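You operate a simulated robot arm through the tools that you are given. There is no shell and no other tool.

Carry out the task below with a simulated two-armed robot. There is one attempt and no reset: what you move stays moved.

JOB
Slide the pack marked soft into the sample sleeve and leave it on DONE.
Fine: clamp the sleeve for it, then free the clamp.

The check looks at the end state, three seconds after you hand in, the way a careful person would. Anything else that was tipped, shoved, dropped, spilled or broken makes it a failure.

ROBOT AND FRAMES
Two 7-joint arms with fingered hands on one trunk that stands fixed in place. Base frame: the origin is at the foot of the trunk, x ahead of it, y to its left, z up; the work surface is at about z = 900. Lengths are in mm, angles in degrees, forces in N, time in s.
The left shoulder is at [43, 152, 1173], the right one opposite. With the tool pointing down near the work surface each hand reaches from about 420 to 800 mm from the base axis, measured 20 degrees to its own side. Payload 3.8 kg a hand.
The tool frame of a hand sits at the grasp point between the pads (the TCP): z along the fingers, y along the line on which they close. The tips reach 30 mm beyond it. The gripper opens to 104 mm; its body begins 35 mm behind the TCP. The gripper is a hand of 5 fingers: y runs from the thumb to the fingers, the wrist lies at [-15, -104, -178] in the tool frame, and closing takes about 1.5 s.
Orientation is that of the tool frame in the base frame, as a unit quaternion [w, x, y, z]. With the fingers straight down and the wrist toward the robot, the tool's x, y and z point along [0, 1, 0], [1, 0, 0] and [0, 0, -1] of the base frame.

CONTROLS
- The arms move only by the tool play_rows. It takes "left_motion", "right_motion" or both (then of equal length, played together; a hand with none holds still); each is text: rows parted by semicolons, each of 6 numbers parted by spaces: the shift along the base's x, y, z in mm, then the turn, a rotation vector about the base's x, y, z in rad. In form: dx dy dz wx wy wz; .... A call has 1 to 20 rows; each row shifts and turns the commanded pose from where the row before left it. "left_claw" and "right_claw" are, for a hand that has rows, the opening, from 0 (shut) to 1 (fully open), set as the call begins (left out, the last holds). Each row takes 0.2 s and may step no farther than 50 mm and 8.6 degrees from the row before; otherwise, or with a gripper value out of range, the whole call is refused. Where a pose cannot be reached the arm comes as near as it can. A force on the tool above 60 N (or 10 N above the force at the start of the call, whichever is more), or a blocked arm, ends the call early, and 0.2 s more pass. Each finger travels about 72 mm/s and halts on what it meets, pressing with about 31 N; the grip force reading is that of the motor and also rises with nothing between the fingers. The clock runs only during rows and for 0.2 s after the last one: add rows that do not move to give the fingers time. The reply holds the time, the measured pose of the TCP, the force on the tool along the base axes, the opening and the grip force, in the units named above and with some noise, with the torque about the TCP (base axes, N m) and any sound that the robot's microphone picked up.
- Cameras (640 x 400 px; columns grow to the right, rows downward): "scene" is now at [125.7, 59.3, 1357.8]; the picture's right is [0.59, -0.81, -0.07], its down [-0.34, -0.18, -0.92] and it looks along [0.73, 0.57, -0.38] (base axes); focal length 249 px, centre (320, 200). "left" rides on the left gripper at [-80, -78, -141] in its tool frame; the picture's right is [-0.78, -0.30, 0.56], its down [0.53, -0.78, 0.33] and it looks along [0.33, 0.56, 0.76] (tool axes); focal length 247 px, centre (320, 200). "right" rides on the right gripper at [80, -78, -141] in its tool frame; the picture's right is [-0.78, 0.30, -0.56], its down [-0.54, -0.78, 0.33] and it looks along [-0.33, 0.56, 0.76] (tool axes); focal length 247 px, centre (320, 200). There is no depth. A picture from a camera that has moved, and an enlarged one, comes with that camera's place and axes in the base frame and with its lens. The place of the scene camera against the robot may be out by one fixed shift of up to 25 mm in any direction.
- get_image(camera): a new picture of that camera. It takes no simulated time.
- slide_trunk(by): moves the trunk up (or, below 0, down) by that many mm; the arms and the scene camera ride with it, the base frame stays. It gives what a move gives, with no picture.
- move_fingers(index, middle, ring, little, thumb_bend, thumb_turn, hand): sets how far each is bent, from 0 (flat) to 1 (curled in); at 0.3 the hand is open as for a grip, at 0.7 the pads meet at the TCP. One left out holds its place. A second passes; each finger stops where it meets its share of the squeeze, and holds until it gets a number again. A gripper value or a shape takes the hand back. It gives what a move gives, with no picture; readings hold the bend of each and the force on index, middle, ring, little, thumb and palm. thumb_turn goes from beside the hand (0) to across from the fingers (1), as for a grip.
- set_grasp(shape, hand): the hand has 5 fingers and takes this shape, open, in about a second: jaw (thumb against the fingers, like two jaws); tri (thumb and two fingers); tip (a fingertip pinch); poke (one finger out to press); point (the index stretched); flat (the hand flat); cup (the hand cupped); fist (a fist). The gripper value then closes the fingers along that shape, each until it touches; the sizes above hold for jaw. It gives what a move gives, with no picture.
- head_to(pan, tilt): turns the head with the scene camera to pan (to the left, within 80 degrees either way) and tilt (down, from -29 to 69), counted from straight ahead of the robot (the tilt from the chest, where the trunk bows). It gives what a move gives.
- zoom(camera, box): a new picture of the part [left, top, right, bottom] of that camera's present view, enlarged. It takes no simulated time.
- close_job(): hands the job in; it is judged then, once.

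Places have to be worked out from the pictures, the camera data and where the tool is seen. Open the grippers and draw the arms clear of the work before you hand the job in, unless the task says otherwise.

The tools are called after ">>>" as a command line: name --argument value ..., lists and objects as JSON in quotes. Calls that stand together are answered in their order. play_rows: Moves the arms, as the interface text tells. Its arguments: {"type":"object","properties":{"left_motion":{"type":"string"},"left_claw":{"type":"number"},"right_motion":{"type":"string"},"right_claw":{"type":"number"}},"required":[]} The other tools are called the same way: slide_trunk (by) moves the trunk up or down; set_grasp (shape, hand) gives the hand a shape; move_fingers (index, middle, ring, little, thumb_bend, thumb_turn, hand) moves the fingers one by one; head_to (pan, tilt) turns the head that bears the scene camera; get_image (camera) takes a picture; zoom (camera, box) takes an enlarged picture of a part of a camera's view; close_job () hands the job in.

At the start:

```text
time: 0.0
left_eef_pos: [361.2, 399.6, 1297.8]
left_tool_rot: [0.0, 0.707, 0.707, 0.0]
left_ft_force: [-0.4, 1.3, 0.2]
left_torque: [0.03, -0.01, 0.0]
left_opening: 103.8
left_finger_force: 0.0
left_shape: jaw
left_bend: [0.3, 0.3, 0.3, 0.3, 0.3, 0.98]
left_finger forces: [0.0, 0.1, 0.0, 0.0, 0.0, 0.1]
right_eef_pos: [457.6, 81.2, 1260.7]
right_tool_rot: [-0.001, 0.707, 0.708, -0.001]
right_ft_force: [0.1, 0.8, 0.8]
right_torque: [0.0, 0.0, -0.02]
right_opening: 103.7
right_finger_force: 0.0
right_shape: jaw
right_bend: [0.3, 0.3, 0.3, 0.3, 0.3, 0.98]
right_finger forces: [0.1, 0.0, 0.0, 0.1, 0.0, 0.0]
trunk travel left (down, up): [-250.0, 206.0]
head pan, tilt (commanded): [36.4, 17.2]
```

scene: 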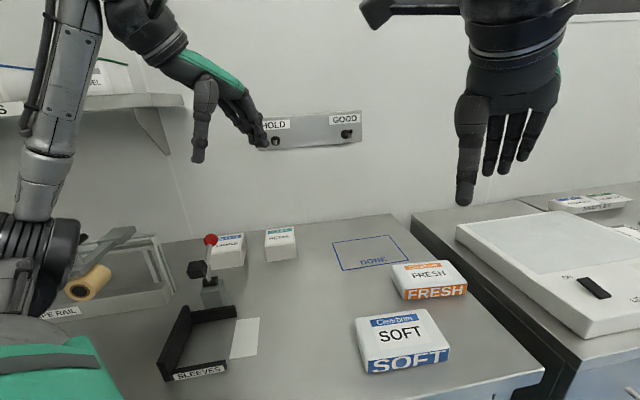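
right: 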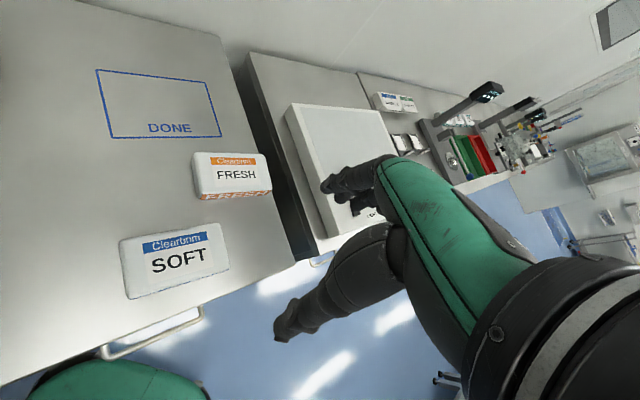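
left: 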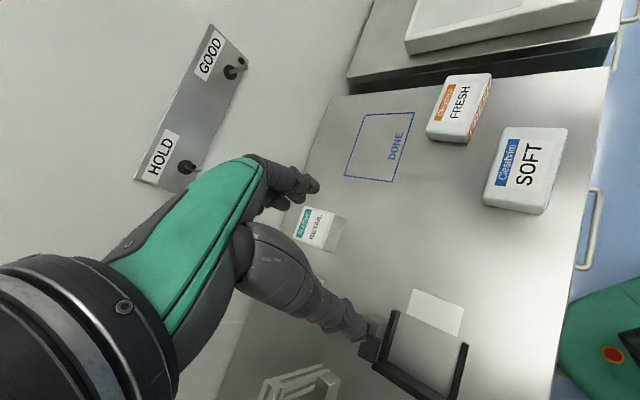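

I start by looking closer at the work area: the sleeve fixture with the red-knobbed clamp, the packs and the DONE outline.

>>> zoom --camera "scene" --box '[140, 210, 300, 390]'

>>> zoom --camera "scene" --box '[300, 210, 500, 390]'

>>> zoom --camera "left" --box '[260, 260, 480, 400]'

>>> zoom --camera "scene" --box '[0, 40, 200, 330]'

```text
2.22 times, centred on (220, 300) of scene
camera zoom: at [125.7, 59.3, 1357.8], right [0.59, -0.81, -0.07], down [-0.34, -0.18, -0.92], along [0.73, 0.57, -0.38], focal length 554 px, centre (542, -22)
```

zoom: 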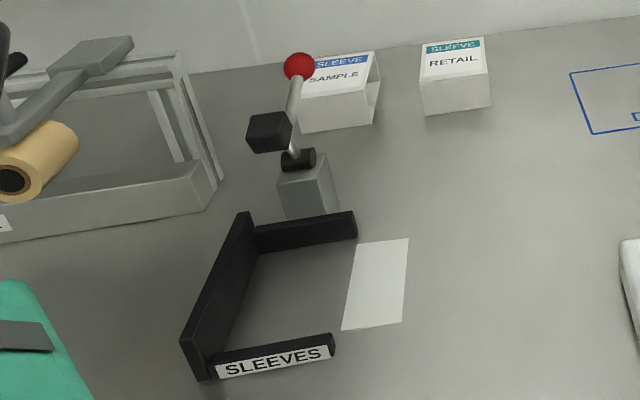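

```text
2.22 times, centred on (400, 300) of scene
camera zoom: at [125.7, 59.3, 1357.8], right [0.59, -0.81, -0.07], down [-0.34, -0.18, -0.92], along [0.73, 0.57, -0.38], focal length 554 px, centre (142, -22)
```

zoom: 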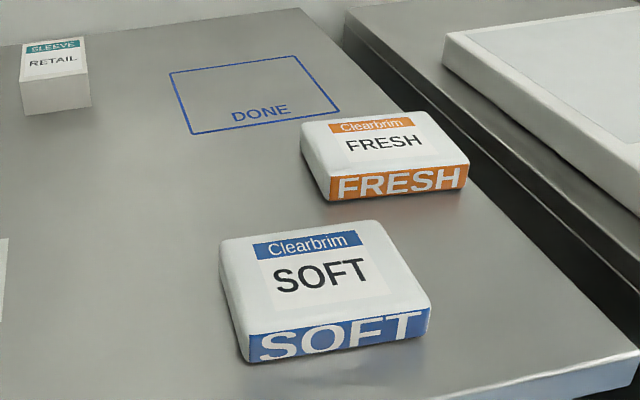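

```text
2.86 times, centred on (370, 330) of left
camera zoom: at [283.9, 319.3, 1440.0], right [-0.3, -0.78, -0.56], down [-0.78, 0.53, -0.33], along [0.56, 0.33, -0.76], focal length 706 px, centre (177, -171)
```

zoom: 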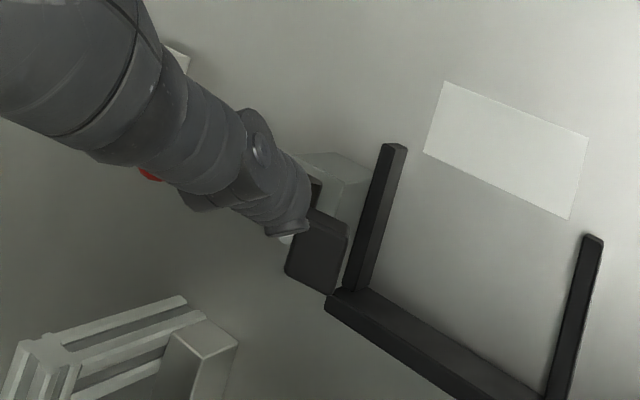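

```text
1.38 times, centred on (100, 185) of scene
camera zoom: at [125.7, 59.3, 1357.8], right [0.59, -0.81, -0.07], down [-0.34, -0.18, -0.92], along [0.73, 0.57, -0.38], focal length 344 px, centre (623, 221)
```

zoom: 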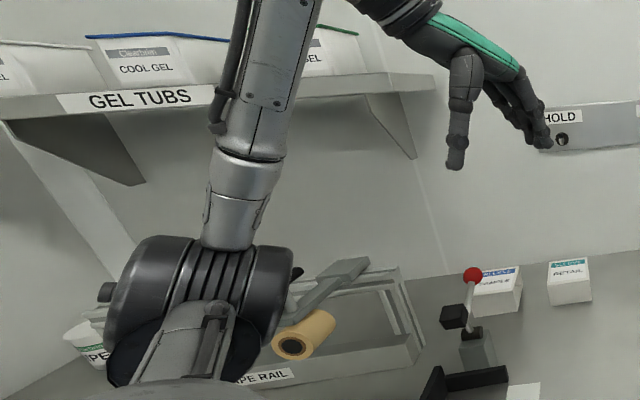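

The table is turned about 45° to the base, with SOFT near x≈468, y≈160, the SLEEVES fixture near x≈250, y≈485, the SAMPLE sleeve far back near (470, 710) and DONE near (725, 350). I turn the head to see the fixture, clamp and sleeves better.

>>> head_to --pan 60 --tilt 30

>>> get_image --camera "scene"

>>> zoom --camera "scene" --box '[240, 100, 440, 225]'

```text
time: 0.9
left_eef_pos: [361.2, 399.4, 1298.3]
left_tool_rot: [0.0, 0.707, 0.708, 0.0]
left_ft_force: [-0.9, 0.9, 0.0]
left_torque: [0.03, 0.01, -0.01]
left_opening: 103.7
left_finger_force: 0.1
left_shape: jaw
left_bend: [0.3, 0.3, 0.3, 0.3, 0.3, 0.98]
left_finger forces: [0.0, 0.0, 0.0, 0.0, 0.1, 0.1]
right_eef_pos: [458.3, 80.8, 1262.0]
right_tool_rot: [0.0, 0.707, 0.707, -0.001]
right_ft_force: [0.8, 0.2, -0.3]
right_torque: [-0.03, 0.03, 0.01]
right_opening: 103.5
right_finger_force: 0.1
right_shape: jaw
right_bend: [0.3, 0.3, 0.3, 0.3, 0.3, 0.98]
right_finger forces: [0.0, 0.1, 0.1, 0.0, 0.0, 0.0]
trunk travel left (down, up): [-250.0, 206.0]
head pan, tilt (commanded): [60.0, 30.0]
```

```text
taken
camera scene: at [93.6, 82.2, 1340.8], right [0.86, -0.5, -0.1], down [-0.35, -0.43, -0.83], along [0.37, 0.75, -0.55], focal length 249 px, centre (320, 200)
```

scene: 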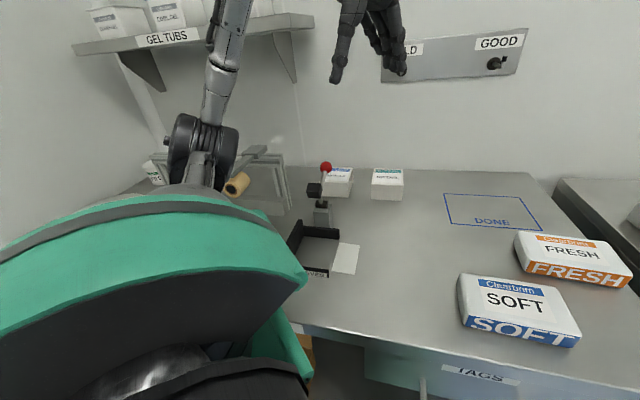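

```text
3.20 times, centred on (340, 162) of scene
camera zoom: at [93.6, 82.2, 1340.8], right [0.86, -0.5, -0.1], down [-0.35, -0.43, -0.83], along [0.37, 0.75, -0.55], focal length 798 px, centre (256, 320)
```

zoom: 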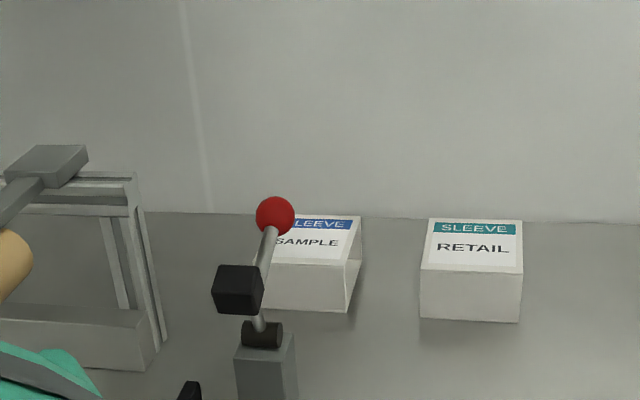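

The clamp's lever (red ball) stands up at the back of the fixture, with a black pad on its front side. I turn the left hand 45° so its closing line matches the table depth and its camera sees the fixture.

>>> play_rows --left_motion "0 0 0 0 0 0.1309;0 0 0 0 0 0.1309;0 0 0 0 0 0.1309;0 0 0 0 0 0.1309;0 0 0 0 0 0.1309;0 0 0 0 0 0.1309"

>>> get_image --camera "left"

>>> get_image --camera "scene"

```text
time: 2.3
left_eef_pos: [380.9, 398.3, 1292.5]
left_tool_rot: [0.0, 0.382, 0.924, 0.0]
left_ft_force: [-0.9, -0.2, -0.1]
left_torque: [0.0, -0.03, -0.01]
left_opening: 103.8
left_finger_force: 0.1
left_shape: jaw
left_bend: [0.3, 0.3, 0.3, 0.3, 0.3, 0.98]
left_finger forces: [0.0, 0.1, 0.0, 0.1, 0.0, 0.1]
left hand out of reach, approached as far as the arm can: row 5, 6
right_eef_pos: [458.6, 79.7, 1261.7]
right_tool_rot: [-0.001, 0.707, 0.708, 0.0]
right_ft_force: [0.1, -0.6, -0.1]
right_torque: [-0.01, 0.02, -0.01]
right_opening: 103.5
right_finger_force: 0.1
right_shape: jaw
right_bend: [0.3, 0.3, 0.3, 0.3, 0.3, 0.98]
right_finger forces: [0.0, 0.1, 0.0, 0.0, 0.1, 0.0]
trunk travel left (down, up): [-250.0, 206.0]
head pan, tilt (commanded): [60.0, 30.0]
```

```text
taken
camera left: at [383.8, 286.6, 1434.8], right [0.34, -0.76, -0.56], down [-0.93, -0.17, -0.33], along [0.16, 0.63, -0.76], focal length 247 px, centre (320, 200)
```

left: 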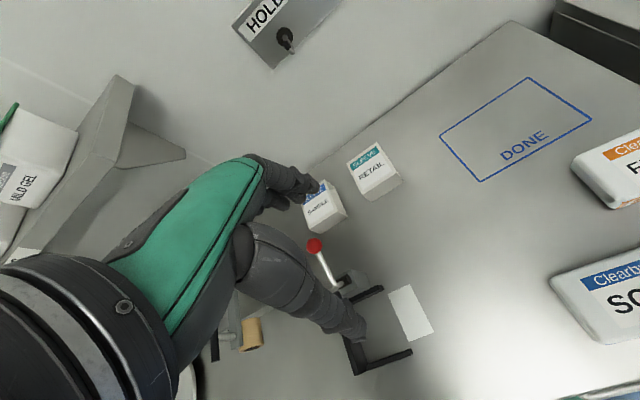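

```text
taken
camera scene: at [94.6, 81.7, 1340.7], right [0.86, -0.5, -0.1], down [-0.35, -0.43, -0.83], along [0.37, 0.75, -0.55], focal length 249 px, centre (320, 200)
```

scene: 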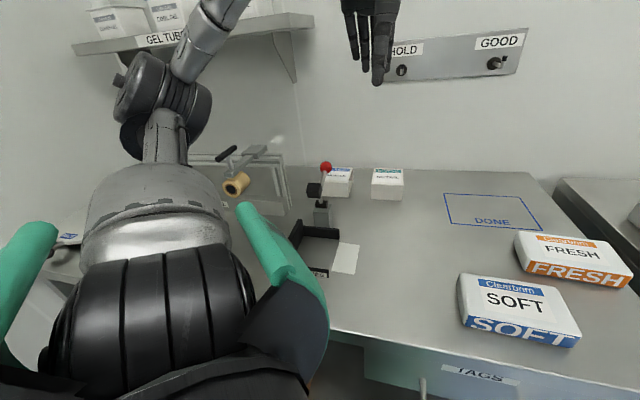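

The left camera now sees sleeves and DONE. I zoom in on the fixture, clamp and sleeves in it.

>>> zoom --camera "left" --box '[280, 140, 440, 240]'

>>> zoom --camera "left" --box '[290, 220, 450, 390]'

>>> zoom --camera "scene" --box '[270, 150, 420, 290]'

```text
4.00 times, centred on (360, 190) of left
camera zoom: at [383.8, 286.6, 1434.8], right [0.34, -0.76, -0.56], down [-0.93, -0.17, -0.33], along [0.16, 0.63, -0.76], focal length 988 px, centre (160, 240)
```

zoom: 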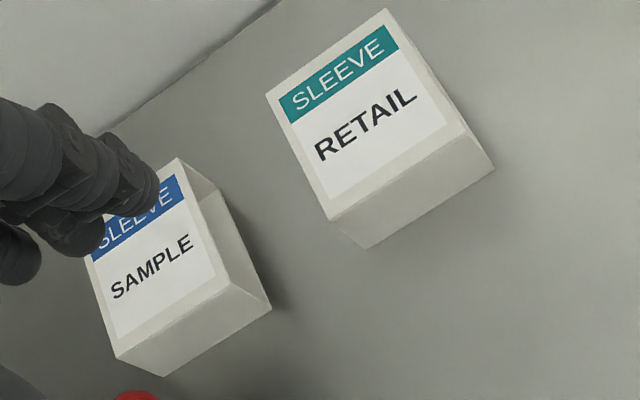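

```text
2.35 times, centred on (370, 305) of left
camera zoom: at [383.8, 286.6, 1434.8], right [0.34, -0.76, -0.56], down [-0.93, -0.17, -0.33], along [0.16, 0.63, -0.76], focal length 581 px, centre (202, -47)
```

zoom: 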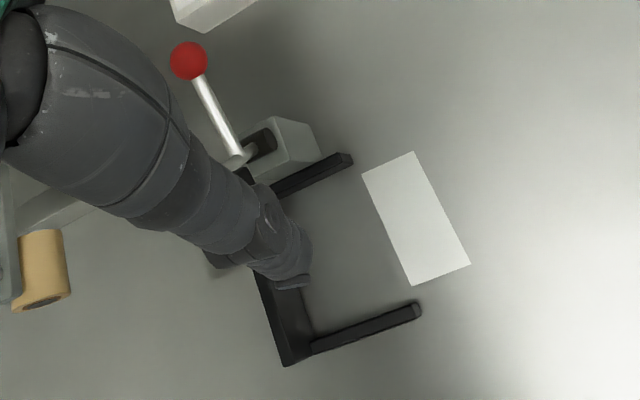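

```text
2.86 times, centred on (345, 220) of scene
camera zoom: at [94.6, 81.7, 1340.7], right [0.86, -0.5, -0.1], down [-0.35, -0.43, -0.83], along [0.37, 0.75, -0.55], focal length 712 px, centre (249, 143)
```

zoom: 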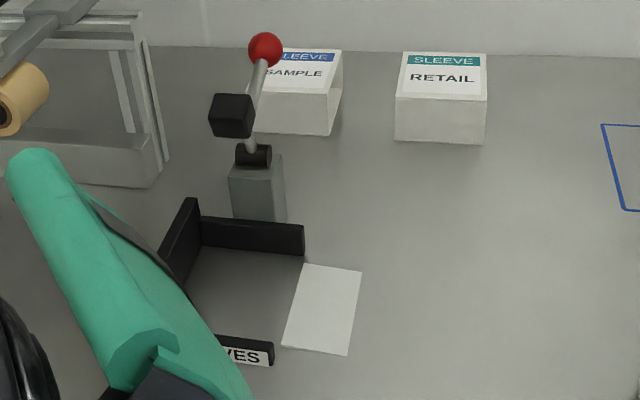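

Zooming tightly on the SAMPLE sleeve and on the clamp to measure them.

>>> zoom --camera "left" --box '[298, 175, 352, 240]'

>>> zoom --camera "scene" --box '[305, 155, 375, 205]'

>>> zoom --camera "scene" --box '[290, 150, 370, 285]'

```text
6.15 times, centred on (325, 208) of left
camera zoom: at [383.8, 286.6, 1434.8], right [0.34, -0.76, -0.56], down [-0.93, -0.17, -0.33], along [0.16, 0.63, -0.76], focal length 1520 px, centre (289, 154)
```

zoom: 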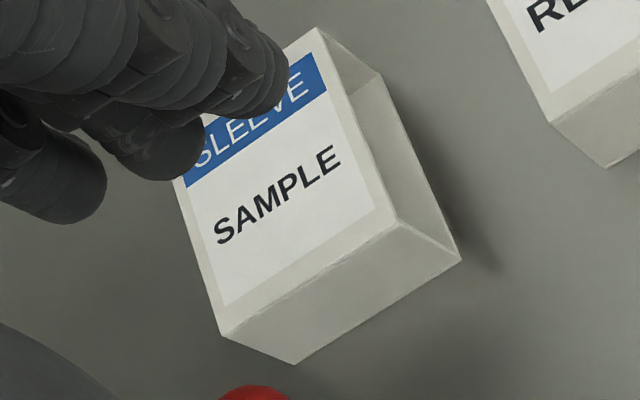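

```text
8.00 times, centred on (340, 180) of scene
camera zoom: at [94.6, 81.7, 1340.7], right [0.86, -0.5, -0.1], down [-0.35, -0.43, -0.83], along [0.37, 0.75, -0.55], focal length 1995 px, centre (160, 360)
```

zoom: 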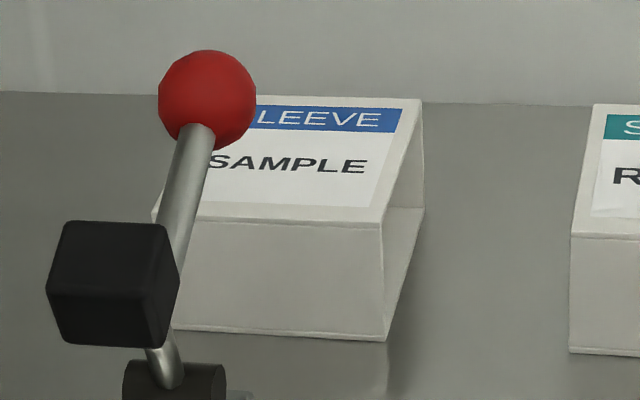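

```text
2.96 times, centred on (330, 218) of scene
camera zoom: at [94.6, 81.7, 1340.7], right [0.86, -0.5, -0.1], down [-0.35, -0.43, -0.83], along [0.37, 0.75, -0.55], focal length 739 px, centre (290, 148)
```

zoom: 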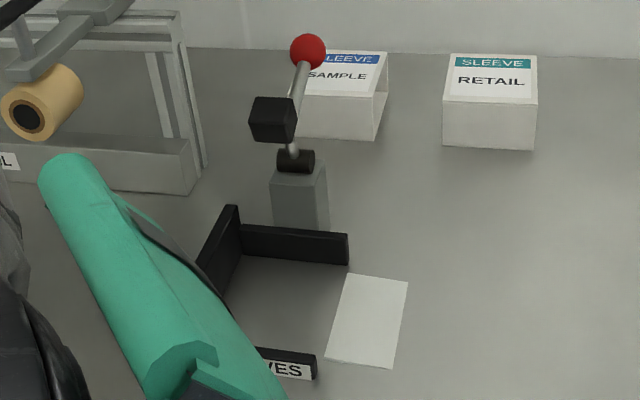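

From the left camera, the SAMPLE sleeve is about 90 (along r) × 104 (depth) × 52 mm high, open on its right end, and front-edge aligned to the table. Next I move the left hand up over toward the sleeve, to free the view of the fixture.

>>> play_rows --left_motion "20 40 -10 0 0 0;20 40 -10 0 0 0;20 40 -10 0 0 0;20 40 -10 0 0 0"

>>> get_image --camera "left"

>>> get_image --camera "scene"

```text
time: 3.3
left_eef_pos: [462.1, 560.7, 1252.0]
left_tool_rot: [0.0, 0.383, 0.924, -0.001]
left_ft_force: [0.4, 1.1, 0.5]
left_torque: [-0.05, 0.01, 0.01]
left_opening: 103.6
left_finger_force: 0.0
left_shape: jaw
left_bend: [0.3, 0.3, 0.3, 0.3, 0.3, 0.98]
left_finger forces: [0.0, 0.1, 0.0, 0.0, 0.0, 0.0]
right_eef_pos: [458.4, 82.6, 1261.2]
right_tool_rot: [0.0, 0.707, 0.708, -0.002]
right_ft_force: [-0.2, -0.6, 0.7]
right_torque: [0.0, 0.04, 0.01]
right_opening: 103.7
right_finger_force: 0.0
right_shape: jaw
right_bend: [0.3, 0.3, 0.3, 0.3, 0.3, 0.98]
right_finger forces: [0.0, 0.1, 0.0, 0.0, 0.0, 0.1]
trunk travel left (down, up): [-250.0, 206.0]
head pan, tilt (commanded): [60.0, 30.0]
```

```text
taken
camera left: at [463.3, 449.5, 1393.1], right [0.34, -0.76, -0.56], down [-0.93, -0.17, -0.33], along [0.16, 0.63, -0.76], focal length 247 px, centre (320, 200)
```

left: 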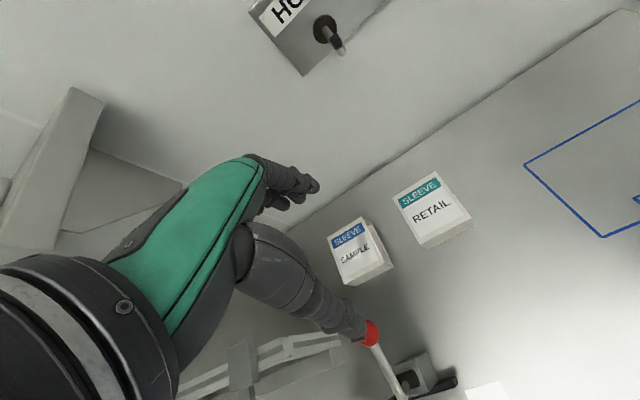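

```text
taken
camera scene: at [94.7, 83.5, 1340.5], right [0.86, -0.5, -0.1], down [-0.35, -0.43, -0.83], along [0.37, 0.75, -0.55], focal length 249 px, centre (320, 200)
```

scene: 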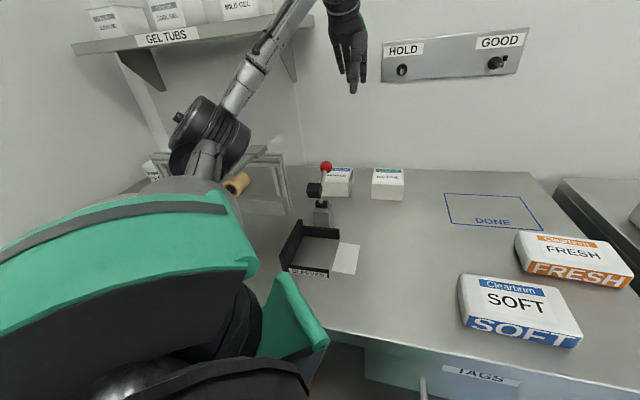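

I refine sleeve and clamp measurements with zooms from this closer viewpoint.

>>> zoom --camera "left" --box '[310, 200, 410, 300]'

>>> zoom --camera "left" --box '[330, 300, 490, 400]'

>>> zoom --camera "scene" --box '[270, 155, 370, 285]'

```text
4.00 times, centred on (360, 250) of left
camera zoom: at [463.3, 449.5, 1393.1], right [0.34, -0.76, -0.56], down [-0.93, -0.17, -0.33], along [0.16, 0.63, -0.76], focal length 988 px, centre (160, 0)
```

zoom: 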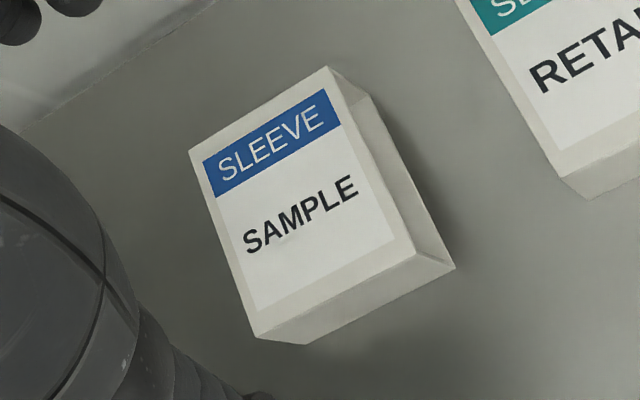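

```text
4.00 times, centred on (410, 350) of left
camera zoom: at [463.3, 449.5, 1393.1], right [0.34, -0.76, -0.56], down [-0.93, -0.17, -0.33], along [0.16, 0.63, -0.76], focal length 988 px, centre (-40, -400)
```

zoom: 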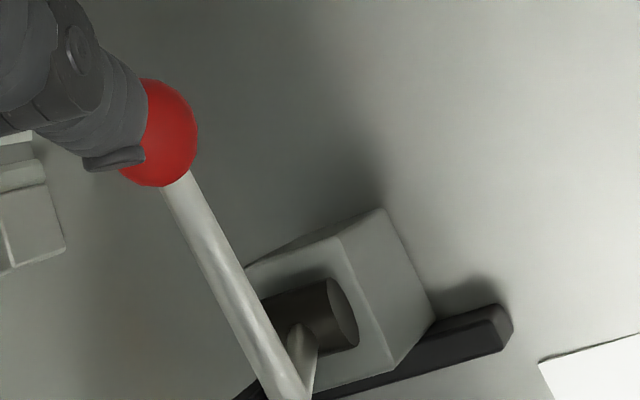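

```text
3.08 times, centred on (320, 220) of scene
camera zoom: at [94.7, 83.5, 1340.5], right [0.86, -0.5, -0.1], down [-0.35, -0.43, -0.83], along [0.37, 0.75, -0.55], focal length 767 px, centre (320, 138)
```

zoom: 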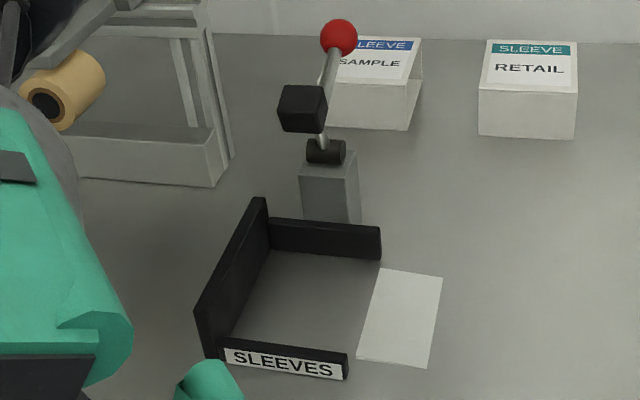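

I measure the SOFT pack precisely with the right hand's camera.

>>> zoom --camera "right" --box '[100, 205, 250, 310]'

>>> zoom --camera "scene" --box '[440, 220, 640, 360]'

>>> zoom --camera "scene" --box '[300, 0, 400, 110]'

```text
3.81 times, centred on (175, 258) of right
camera zoom: at [380.5, 162.5, 1402.0], right [0.3, -0.78, 0.56], down [-0.78, -0.54, -0.33], along [0.55, -0.33, -0.76], focal length 941 px, centre (872, -19)
```

zoom: 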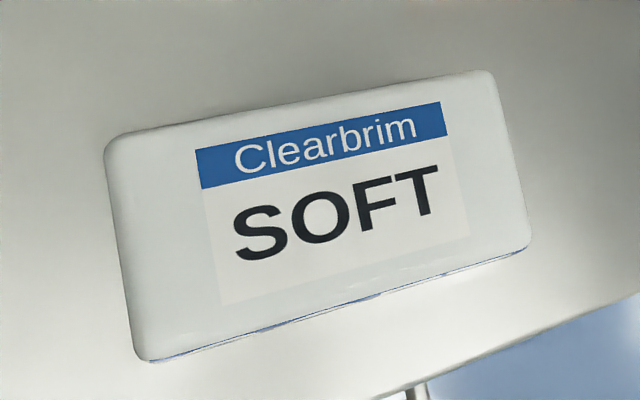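

```text
2.86 times, centred on (540, 290) of scene
camera zoom: at [94.7, 83.5, 1340.5], right [0.86, -0.5, -0.1], down [-0.35, -0.43, -0.83], along [0.37, 0.75, -0.55], focal length 712 px, centre (-309, -57)
```

zoom: 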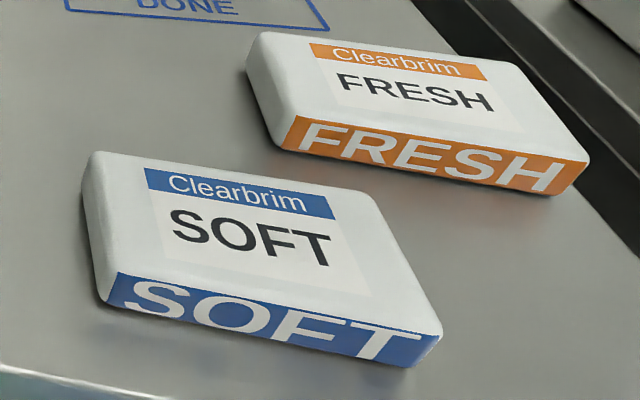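

```text
3.64 times, centred on (350, 55) of scene
camera zoom: at [94.7, 83.5, 1340.5], right [0.86, -0.5, -0.1], down [-0.35, -0.43, -0.83], along [0.37, 0.75, -0.55], focal length 907 px, centre (211, 727)
```

zoom: 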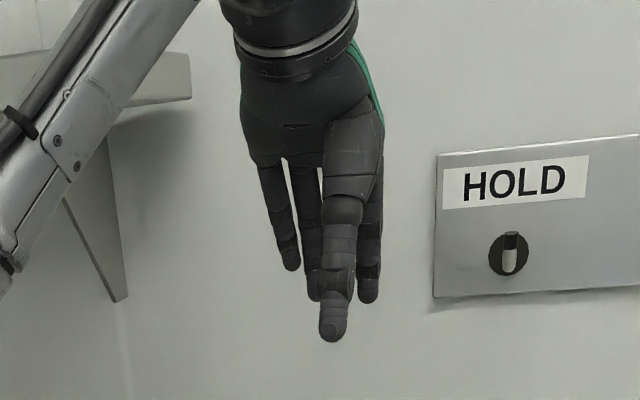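

SOFT is about 145 × 87 × 36 mm, turned roughly −3° from the table axes; the sleeve should take it end-on. I try the "tri" shape on the left hand up here in free space to learn its geometry.

>>> set_grasp --hand "left" --shape "tri"

>>> zoom --camera "scene" --box '[300, 0, 400, 110]'

>>> get_image --camera "left"

>>> get_image --camera "right"

```text
time: 4.2
left_eef_pos: [459.0, 559.0, 1253.9]
left_tool_rot: [0.0, 0.383, 0.924, 0.0]
left_ft_force: [0.0, -0.2, -0.6]
left_torque: [0.01, 0.01, -0.03]
left_opening: 103.7
left_finger_force: 0.0
left_shape: tri
left_bend: [0.3, 0.3, 0.99, 0.99, 0.3, 0.98]
left_finger forces: [0.1, 0.0, 0.0, 0.0, 0.1, 0.0]
right_eef_pos: [457.1, 80.3, 1261.0]
right_tool_rot: [-0.001, 0.707, 0.707, 0.0]
right_ft_force: [-0.5, -0.2, -0.6]
right_torque: [0.02, -0.03, 0.03]
right_opening: 103.6
right_finger_force: 0.0
right_shape: jaw
right_bend: [0.3, 0.3, 0.3, 0.3, 0.3, 0.98]
right_finger forces: [0.0, 0.0, 0.0, 0.1, 0.0, 0.0]
trunk travel left (down, up): [-250.0, 206.0]
head pan, tilt (commanded): [60.0, 30.0]
```

```text
3.64 times, centred on (350, 55) of scene
camera zoom: at [93.4, 82.0, 1340.8], right [0.86, -0.5, -0.1], down [-0.35, -0.43, -0.83], along [0.37, 0.75, -0.55], focal length 907 px, centre (211, 727)
```

zoom: 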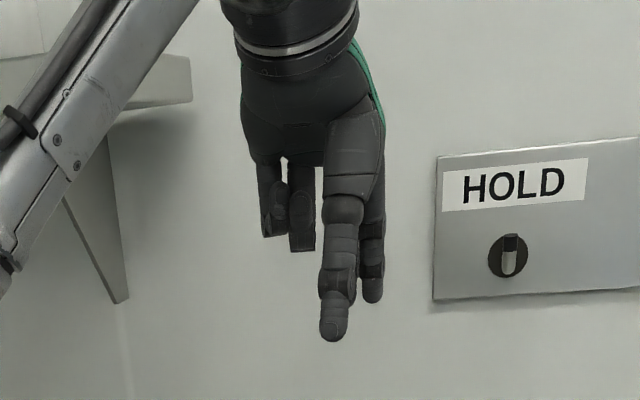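

```text
taken
camera left: at [461.7, 447.0, 1394.6], right [0.34, -0.76, -0.56], down [-0.93, -0.17, -0.33], along [0.16, 0.63, -0.76], focal length 247 px, centre (320, 200)
```

left: 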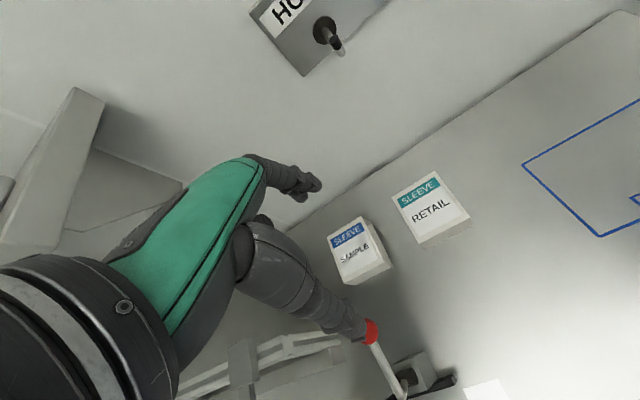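

```text
taken
camera right: at [379.1, 160.9, 1402.7], right [0.3, -0.78, 0.56], down [-0.78, -0.53, -0.33], along [0.56, -0.33, -0.76], focal length 247 px, centre (320, 200)
```

right: 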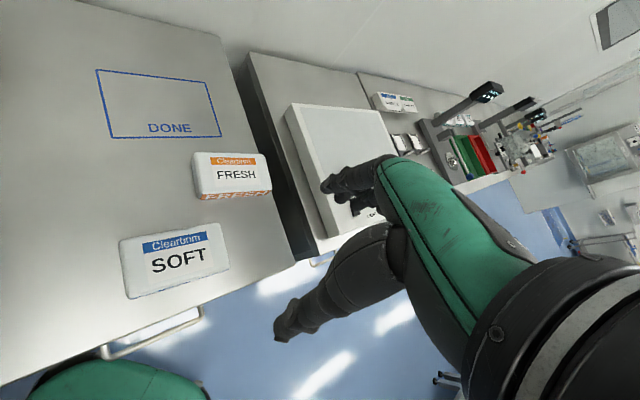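

In "tri" the thumb opposes index and middle, and ring/little fold up out of the way. I move the left hand to hover above the SAMPLE sleeve (center about x=475, y=689, top z≈952), gripping slightly right of its center, with fingers opened wider.

>>> play_rows --left_motion "6.4 22.8 -30 0 0 0;6.4 22.8 -30 0 0 0;6.4 22.8 -30 0 0 0;6.4 22.8 -30 0 0 0;6.4 22.8 -30 0 0 0"

>>> move_fingers --hand "left" --index 0.2 --middle 0.2 --ring 0.99 --little 0.99 --thumb_bend 0.2 --thumb_turn 0.98

>>> get_image --camera "left"

>>> get_image --camera "scene"

>>> zoom --camera "scene" --box '[260, 60, 420, 220]'

```text
time: 5.4
left_eef_pos: [492.7, 673.6, 1102.0]
left_tool_rot: [0.0, 0.383, 0.924, 0.0]
left_ft_force: [-0.2, -0.5, -0.6]
left_torque: [-0.01, -0.01, -0.02]
left_opening: 103.7
left_finger_force: 0.1
left_shape: tri
left_bend: [0.3, 0.3, 0.99, 0.99, 0.3, 0.98]
left_finger forces: [0.0, 0.0, 0.0, 0.0, 0.0, 0.1]
right_eef_pos: [458.5, 82.3, 1260.2]
right_tool_rot: [0.0, 0.707, 0.707, 0.0]
right_ft_force: [0.0, -0.9, -0.5]
right_torque: [0.0, 0.02, -0.02]
right_opening: 103.5
right_finger_force: 0.1
right_shape: jaw
right_bend: [0.3, 0.3, 0.3, 0.3, 0.3, 0.98]
right_finger forces: [0.0, 0.1, 0.0, 0.0, 0.1, 0.0]
trunk travel left (down, up): [-250.0, 206.0]
head pan, tilt (commanded): [60.0, 30.0]
```

```text
time: 6.4
left_eef_pos: [491.4, 672.5, 1103.4]
left_tool_rot: [0.0, 0.383, 0.924, 0.0]
left_ft_force: [0.3, 0.6, 0.4]
left_torque: [0.02, -0.02, -0.02]
left_opening: 125.6
left_finger_force: 0.1
left_shape: fingers
left_bend: [0.2, 0.2, 0.99, 0.99, 0.2, 0.95]
left_finger forces: [0.0, 0.0, 0.0, 0.0, 0.0, 0.1]
right_eef_pos: [457.8, 81.7, 1261.1]
right_tool_rot: [-0.001, 0.707, 0.707, -0.001]
right_ft_force: [-0.1, 0.7, -0.4]
right_torque: [-0.02, 0.02, 0.0]
right_opening: 103.6
right_finger_force: 0.1
right_shape: jaw
right_bend: [0.3, 0.3, 0.3, 0.3, 0.3, 0.98]
right_finger forces: [0.0, 0.1, 0.0, 0.1, 0.1, 0.0]
trunk travel left (down, up): [-250.0, 206.0]
head pan, tilt (commanded): [60.0, 30.0]
```

```text
taken
camera left: at [494.2, 561.2, 1245.1], right [0.34, -0.76, -0.56], down [-0.93, -0.17, -0.33], along [0.16, 0.63, -0.76], focal length 247 px, centre (320, 200)
```

left: 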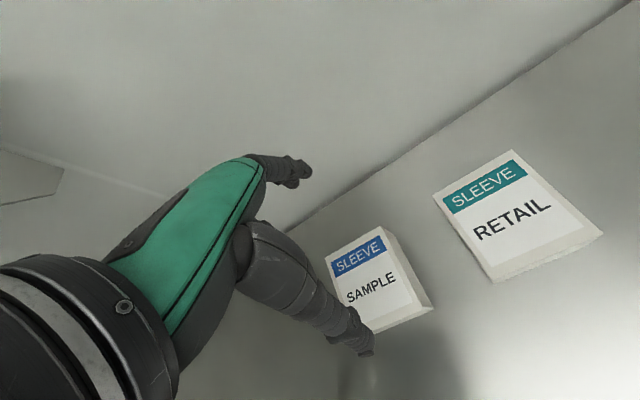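

```text
taken
camera scene: at [93.6, 82.3, 1340.7], right [0.86, -0.5, -0.1], down [-0.35, -0.43, -0.83], along [0.37, 0.75, -0.55], focal length 249 px, centre (320, 200)
```

scene: 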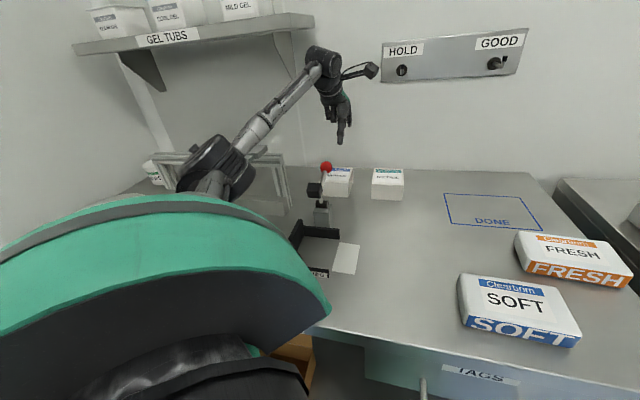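

```text
2.50 times, centred on (340, 140) of scene
camera zoom: at [93.6, 82.3, 1340.7], right [0.86, -0.5, -0.1], down [-0.35, -0.43, -0.83], along [0.37, 0.75, -0.55], focal length 623 px, centre (270, 350)
```

zoom: 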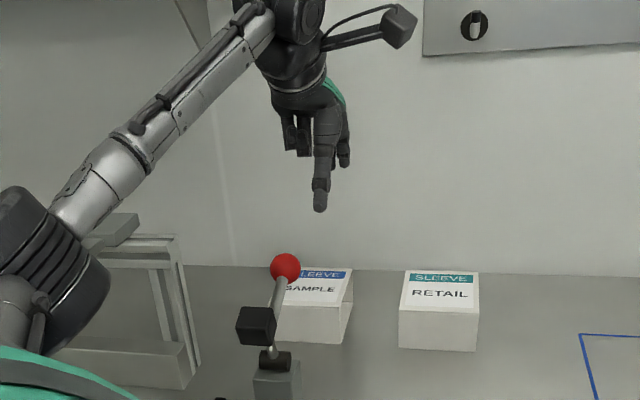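

The hand is centered at d≈823 with 125 mm opening, sleeve is 104 wide. I lower to just above the sleeve top and check clearance on both sides.

>>> play_rows --left_motion "0 0 -35 0 0 0;0 0 -35 0 0 0;0 0 -30 0 0 0;0 0 0 0 0 0"

>>> get_image --camera "left"

>>> zoom --camera "scene" --box '[260, 90, 420, 210]'

```text
time: 7.4
left_eef_pos: [492.9, 671.4, 1003.2]
left_tool_rot: [0.0, 0.383, 0.924, 0.0]
left_ft_force: [-0.5, -0.2, -0.9]
left_torque: [-0.02, -0.02, 0.03]
left_opening: 125.5
left_finger_force: 0.0
left_shape: fingers
left_bend: [0.2, 0.2, 0.99, 0.99, 0.2, 0.95]
left_finger forces: [0.0, 0.0, 0.1, 0.1, 0.0, 0.0]
right_eef_pos: [457.3, 80.7, 1260.7]
right_tool_rot: [-0.001, 0.707, 0.708, -0.001]
right_ft_force: [0.7, 0.7, -0.2]
right_torque: [0.04, 0.03, 0.0]
right_opening: 103.6
right_finger_force: 0.0
right_shape: jaw
right_bend: [0.3, 0.3, 0.3, 0.3, 0.3, 0.98]
right_finger forces: [0.1, 0.1, 0.1, 0.0, 0.1, 0.2]
trunk travel left (down, up): [-250.0, 206.0]
head pan, tilt (commanded): [60.0, 30.0]
```

```text
taken
camera left: at [495.3, 561.0, 1144.9], right [0.34, -0.76, -0.56], down [-0.93, -0.17, -0.33], along [0.16, 0.63, -0.76], focal length 247 px, centre (320, 200)
```

left: 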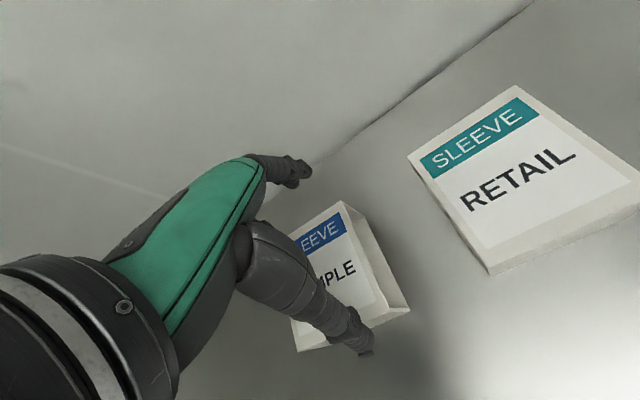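

```text
3.33 times, centred on (340, 150) of scene
camera zoom: at [93.5, 82.1, 1340.8], right [0.86, -0.5, -0.1], down [-0.35, -0.43, -0.83], along [0.37, 0.75, -0.55], focal length 831 px, centre (253, 367)
```

zoom: 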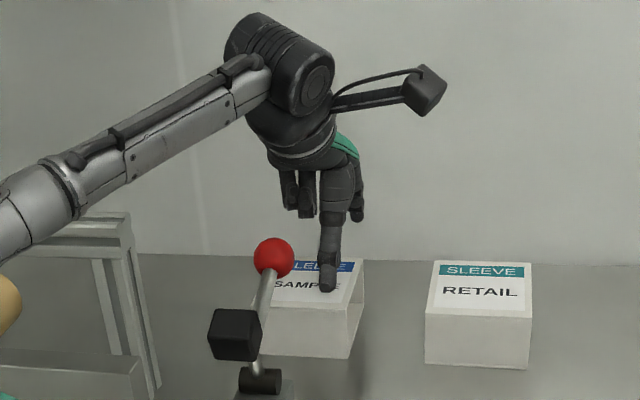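

Thumb (front) and fingers (back) both look clear of the sleeve faces. I lower to TCP z≈961 so the tips sit around z≈931.

>>> play_rows --left_motion "0 0 -14 0 0 0;0 0 -14 0 0 0;0 0 -14 0 0 0;0 0 0 0 0 0"

>>> zoom --camera "scene" --box '[290, 110, 400, 210]'

>>> get_image --camera "left"

```text
time: 8.4
left_eef_pos: [492.8, 673.3, 961.3]
left_tool_rot: [0.0, 0.383, 0.924, 0.0]
left_ft_force: [0.2, -0.3, -1.1]
left_torque: [0.0, -0.02, 0.0]
left_opening: 126.2
left_finger_force: 0.1
left_shape: fingers
left_bend: [0.2, 0.2, 0.99, 0.99, 0.2, 0.95]
left_finger forces: [0.1, 0.0, 0.1, 0.0, 0.1, 0.0]
right_eef_pos: [458.9, 82.0, 1261.8]
right_tool_rot: [0.0, 0.707, 0.707, 0.0]
right_ft_force: [-0.2, 0.6, 0.2]
right_torque: [0.0, 0.03, 0.02]
right_opening: 103.5
right_finger_force: 0.0
right_shape: jaw
right_bend: [0.3, 0.3, 0.3, 0.3, 0.3, 0.98]
right_finger forces: [0.0, 0.1, 0.0, 0.0, 0.0, 0.1]
trunk travel left (down, up): [-250.0, 206.0]
head pan, tilt (commanded): [60.0, 30.0]
```

```text
4.00 times, centred on (345, 160) of scene
camera zoom: at [93.5, 82.2, 1340.8], right [0.86, -0.5, -0.1], down [-0.35, -0.43, -0.83], along [0.37, 0.75, -0.55], focal length 997 px, centre (220, 360)
```

zoom: 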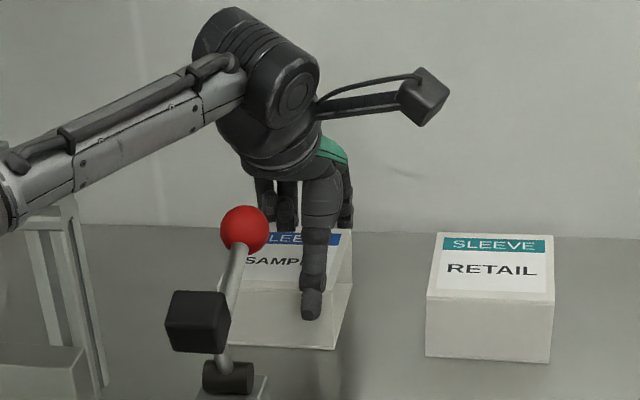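

```text
taken
camera left: at [494.8, 561.3, 1102.9], right [0.34, -0.76, -0.56], down [-0.93, -0.17, -0.33], along [0.16, 0.63, -0.76], focal length 247 px, centre (320, 200)
```

left: 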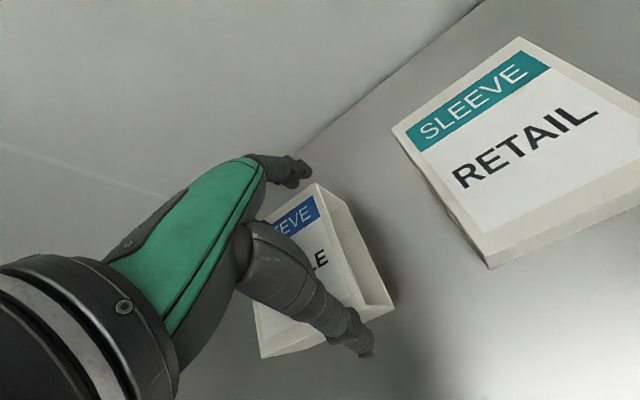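

Thumb is in front and fingers are behind the sleeve with no contact yet. I close thumb, index and middle on it.

>>> move_fingers --hand "left" --index 0.45 --middle 0.45 --thumb_bend 0.45

>>> zoom --camera "scene" --box '[290, 110, 400, 210]'

>>> get_image --camera "left"

```text
time: 9.4
left_eef_pos: [492.1, 672.2, 963.6]
left_tool_rot: [0.001, 0.383, 0.924, 0.002]
left_ft_force: [3.2, 2.4, 11.2]
left_torque: [0.31, -0.37, 0.03]
left_opening: 106.7
left_finger_force: 19.4
left_shape: fingers
left_bend: [0.29, 0.37, 0.99, 0.99, 0.3, 0.96]
left_finger forces: [13.6, 8.2, 0.0, 0.0, 15.9, 0.0]
right_eef_pos: [456.0, 80.5, 1261.4]
right_tool_rot: [0.0, 0.707, 0.707, 0.0]
right_ft_force: [-0.1, -0.2, 0.2]
right_torque: [0.02, 0.03, -0.02]
right_opening: 103.6
right_finger_force: 0.1
right_shape: jaw
right_bend: [0.3, 0.3, 0.3, 0.3, 0.3, 0.98]
right_finger forces: [0.0, 0.0, 0.0, 0.0, 0.0, 0.1]
trunk travel left (down, up): [-250.0, 206.0]
head pan, tilt (commanded): [60.0, 30.0]
```

```text
4.00 times, centred on (345, 160) of scene
camera zoom: at [92.9, 81.2, 1341.0], right [0.86, -0.5, -0.1], down [-0.35, -0.43, -0.83], along [0.37, 0.75, -0.54], focal length 997 px, centre (220, 360)
```

zoom: 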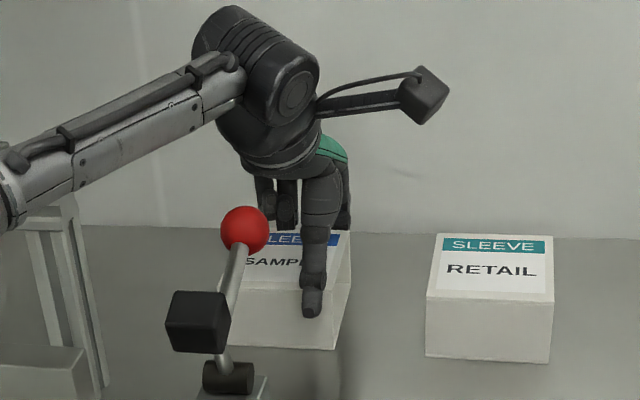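

```text
taken
camera left: at [494.3, 560.6, 1104.8], right [0.34, -0.76, -0.56], down [-0.93, -0.17, -0.34], along [0.16, 0.63, -0.76], focal length 247 px, centre (320, 200)
```

left: 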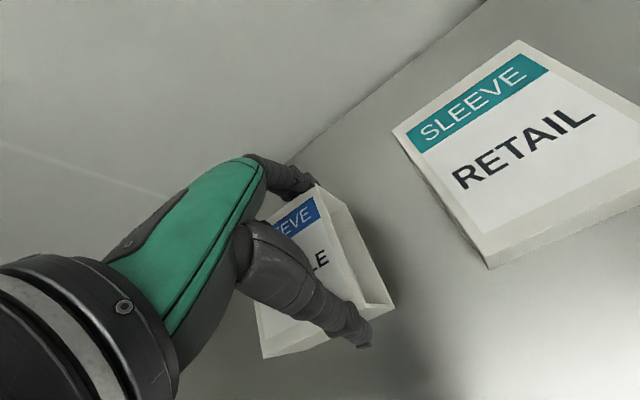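

The index and thumb bear on the faces, but the middle bent further (0.37) with an upward reaction of 11 N. I look closer to see where the middle finger went.

>>> zoom --camera "left" --box '[240, 140, 400, 240]'

>>> zoom --camera "scene" --box '[320, 140, 365, 175]'

>>> get_image --camera "right"

```text
4.00 times, centred on (320, 190) of left
camera zoom: at [494.3, 560.6, 1104.8], right [0.34, -0.76, -0.56], down [-0.93, -0.17, -0.34], along [0.16, 0.63, -0.76], focal length 988 px, centre (320, 240)
```

zoom: 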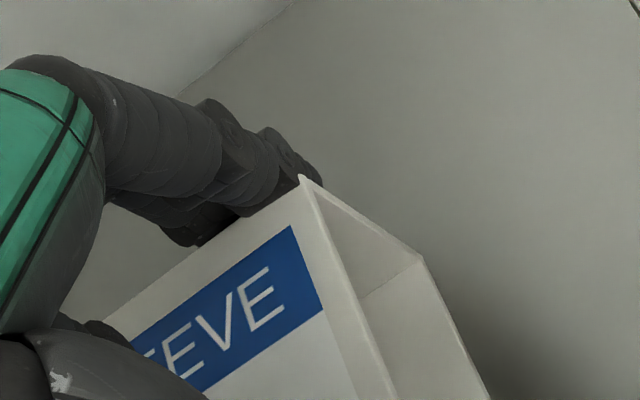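

```text
11.43 times, centred on (342, 158) of scene
camera zoom: at [92.9, 81.2, 1341.0], right [0.86, -0.5, -0.1], down [-0.35, -0.43, -0.83], along [0.37, 0.75, -0.54], focal length 2849 px, centre (63, 686)
```

zoom: 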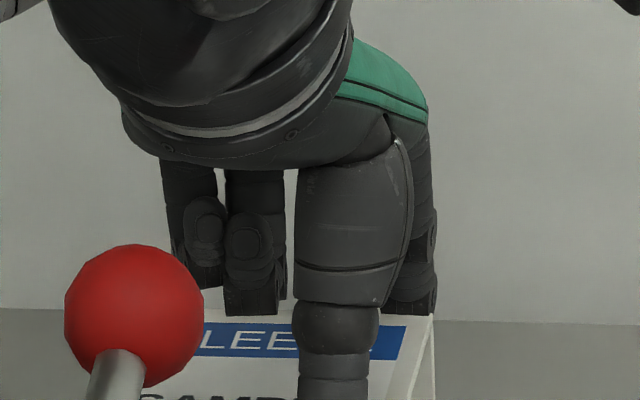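

```text
taken
camera right: at [378.5, 159.9, 1403.1], right [0.3, -0.78, 0.56], down [-0.78, -0.53, -0.33], along [0.56, -0.33, -0.76], focal length 247 px, centre (320, 200)
```

right: 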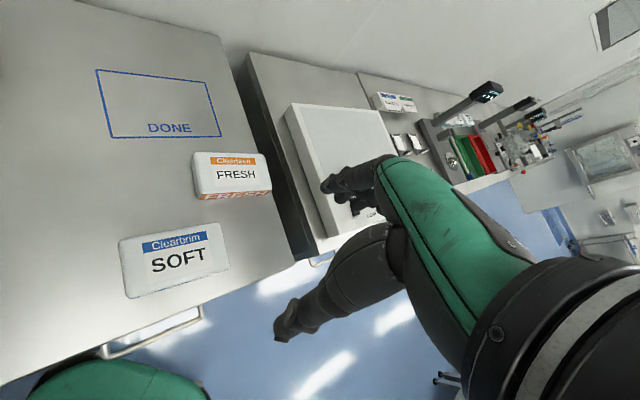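

The torque indicates about 11 N pushing up on the finger side near the back edge, so the middle fingertip likely landed on top of the sleeve's rim. I reopen, go 12 mm lower and close again.

>>> move_fingers --hand "left" --index 0.19 --middle 0.17 --thumb_bend 0.2

>>> zoom --camera "left" --box '[220, 140, 400, 360]'

```text
time: 10.4
left_eef_pos: [492.5, 673.6, 961.8]
left_tool_rot: [0.0, 0.382, 0.924, 0.0]
left_ft_force: [-0.1, 0.1, -0.5]
left_torque: [0.04, 0.02, 0.0]
left_opening: 127.5
left_finger_force: 0.0
left_shape: fingers
left_bend: [0.19, 0.17, 0.99, 0.99, 0.2, 0.95]
left_finger forces: [0.0, 0.0, 0.1, 0.1, 0.0, 0.0]
right_eef_pos: [457.5, 81.4, 1261.2]
right_tool_rot: [0.0, 0.707, 0.707, -0.001]
right_ft_force: [-0.6, -0.2, -1.2]
right_torque: [0.0, 0.0, -0.02]
right_opening: 103.5
right_finger_force: 0.0
right_shape: jaw
right_bend: [0.3, 0.3, 0.3, 0.3, 0.3, 0.98]
right_finger forces: [0.0, 0.0, 0.1, 0.1, 0.0, 0.0]
trunk travel left (down, up): [-250.0, 206.0]
head pan, tilt (commanded): [60.0, 30.0]
```

```text
1.82 times, centred on (310, 250) of left
camera zoom: at [494.9, 561.3, 1102.8], right [0.34, -0.76, -0.56], down [-0.93, -0.17, -0.33], along [0.16, 0.63, -0.76], focal length 449 px, centre (338, 109)
```

zoom: 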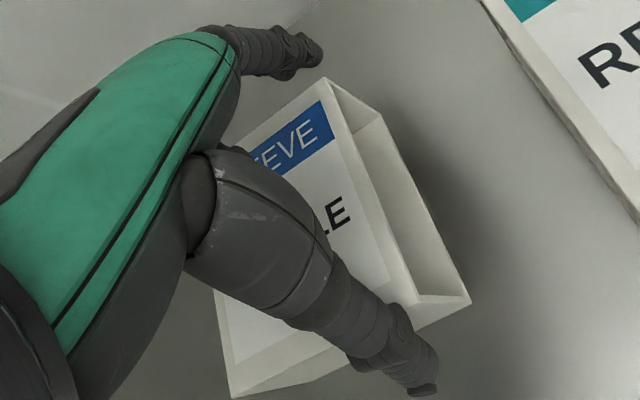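

The sleeve hasn't moved. I lower 12 mm and close gently again.

>>> play_rows --left_motion "0 0 -6 0 0 0;0 0 -6 0 0 0;0 0 0 0 0 0"

>>> move_fingers --hand "left" --index 0.4 --middle 0.4 --thumb_bend 0.4

>>> zoom --camera "left" --box '[220, 140, 400, 360]'

```text
time: 11.2
left_eef_pos: [493.2, 672.4, 948.6]
left_tool_rot: [0.0, 0.383, 0.924, 0.0]
left_ft_force: [-0.3, -0.7, 1.7]
left_torque: [-0.02, 0.0, -0.02]
left_opening: 128.1
left_finger_force: 0.5
left_shape: fingers
left_bend: [0.19, 0.17, 0.99, 0.99, 0.19, 0.95]
left_finger forces: [0.3, 0.0, 0.1, 0.0, 1.0, 0.0]
right_eef_pos: [456.8, 80.7, 1261.8]
right_tool_rot: [0.0, 0.707, 0.707, -0.002]
right_ft_force: [0.1, 0.2, 1.1]
right_torque: [0.0, -0.02, -0.03]
right_opening: 103.5
right_finger_force: 0.2
right_shape: jaw
right_bend: [0.3, 0.3, 0.3, 0.3, 0.3, 0.98]
right_finger forces: [0.0, 0.1, 0.1, 0.0, 0.0, 0.0]
trunk travel left (down, up): [-250.0, 206.0]
head pan, tilt (commanded): [60.0, 30.0]
```

```text
time: 12.2
left_eef_pos: [492.4, 672.3, 950.5]
left_tool_rot: [0.0, 0.383, 0.924, 0.001]
left_ft_force: [2.3, 3.3, 11.3]
left_torque: [0.31, -0.31, 0.03]
left_opening: 119.6
left_finger_force: 20.1
left_shape: fingers
left_bend: [0.23, 0.33, 0.99, 0.99, 0.28, 0.95]
left_finger forces: [16.4, 6.5, 0.1, 0.0, 17.6, 0.0]
right_eef_pos: [457.5, 80.3, 1261.2]
right_tool_rot: [0.0, 0.708, 0.706, 0.001]
right_ft_force: [-0.4, 0.9, -0.1]
right_torque: [-0.02, 0.02, 0.0]
right_opening: 103.7
right_finger_force: 0.0
right_shape: jaw
right_bend: [0.3, 0.3, 0.3, 0.3, 0.3, 0.98]
right_finger forces: [0.0, 0.0, 0.1, 0.1, 0.1, 0.1]
trunk travel left (down, up): [-250.0, 206.0]
head pan, tilt (commanded): [60.0, 30.0]
```

```text
1.82 times, centred on (310, 250) of left
camera zoom: at [494.0, 560.5, 1092.7], right [0.34, -0.76, -0.56], down [-0.93, -0.17, -0.34], along [0.16, 0.63, -0.76], focal length 449 px, centre (338, 109)
```

zoom: 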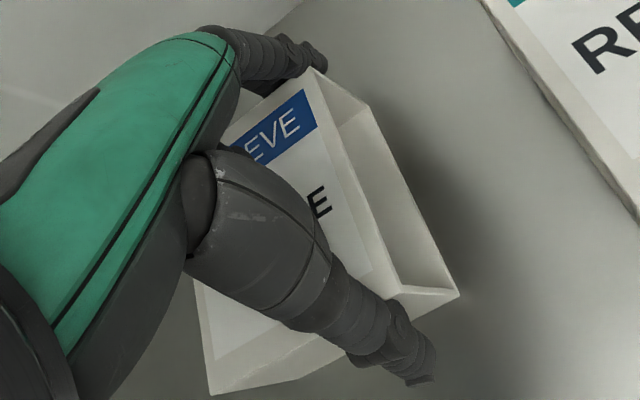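

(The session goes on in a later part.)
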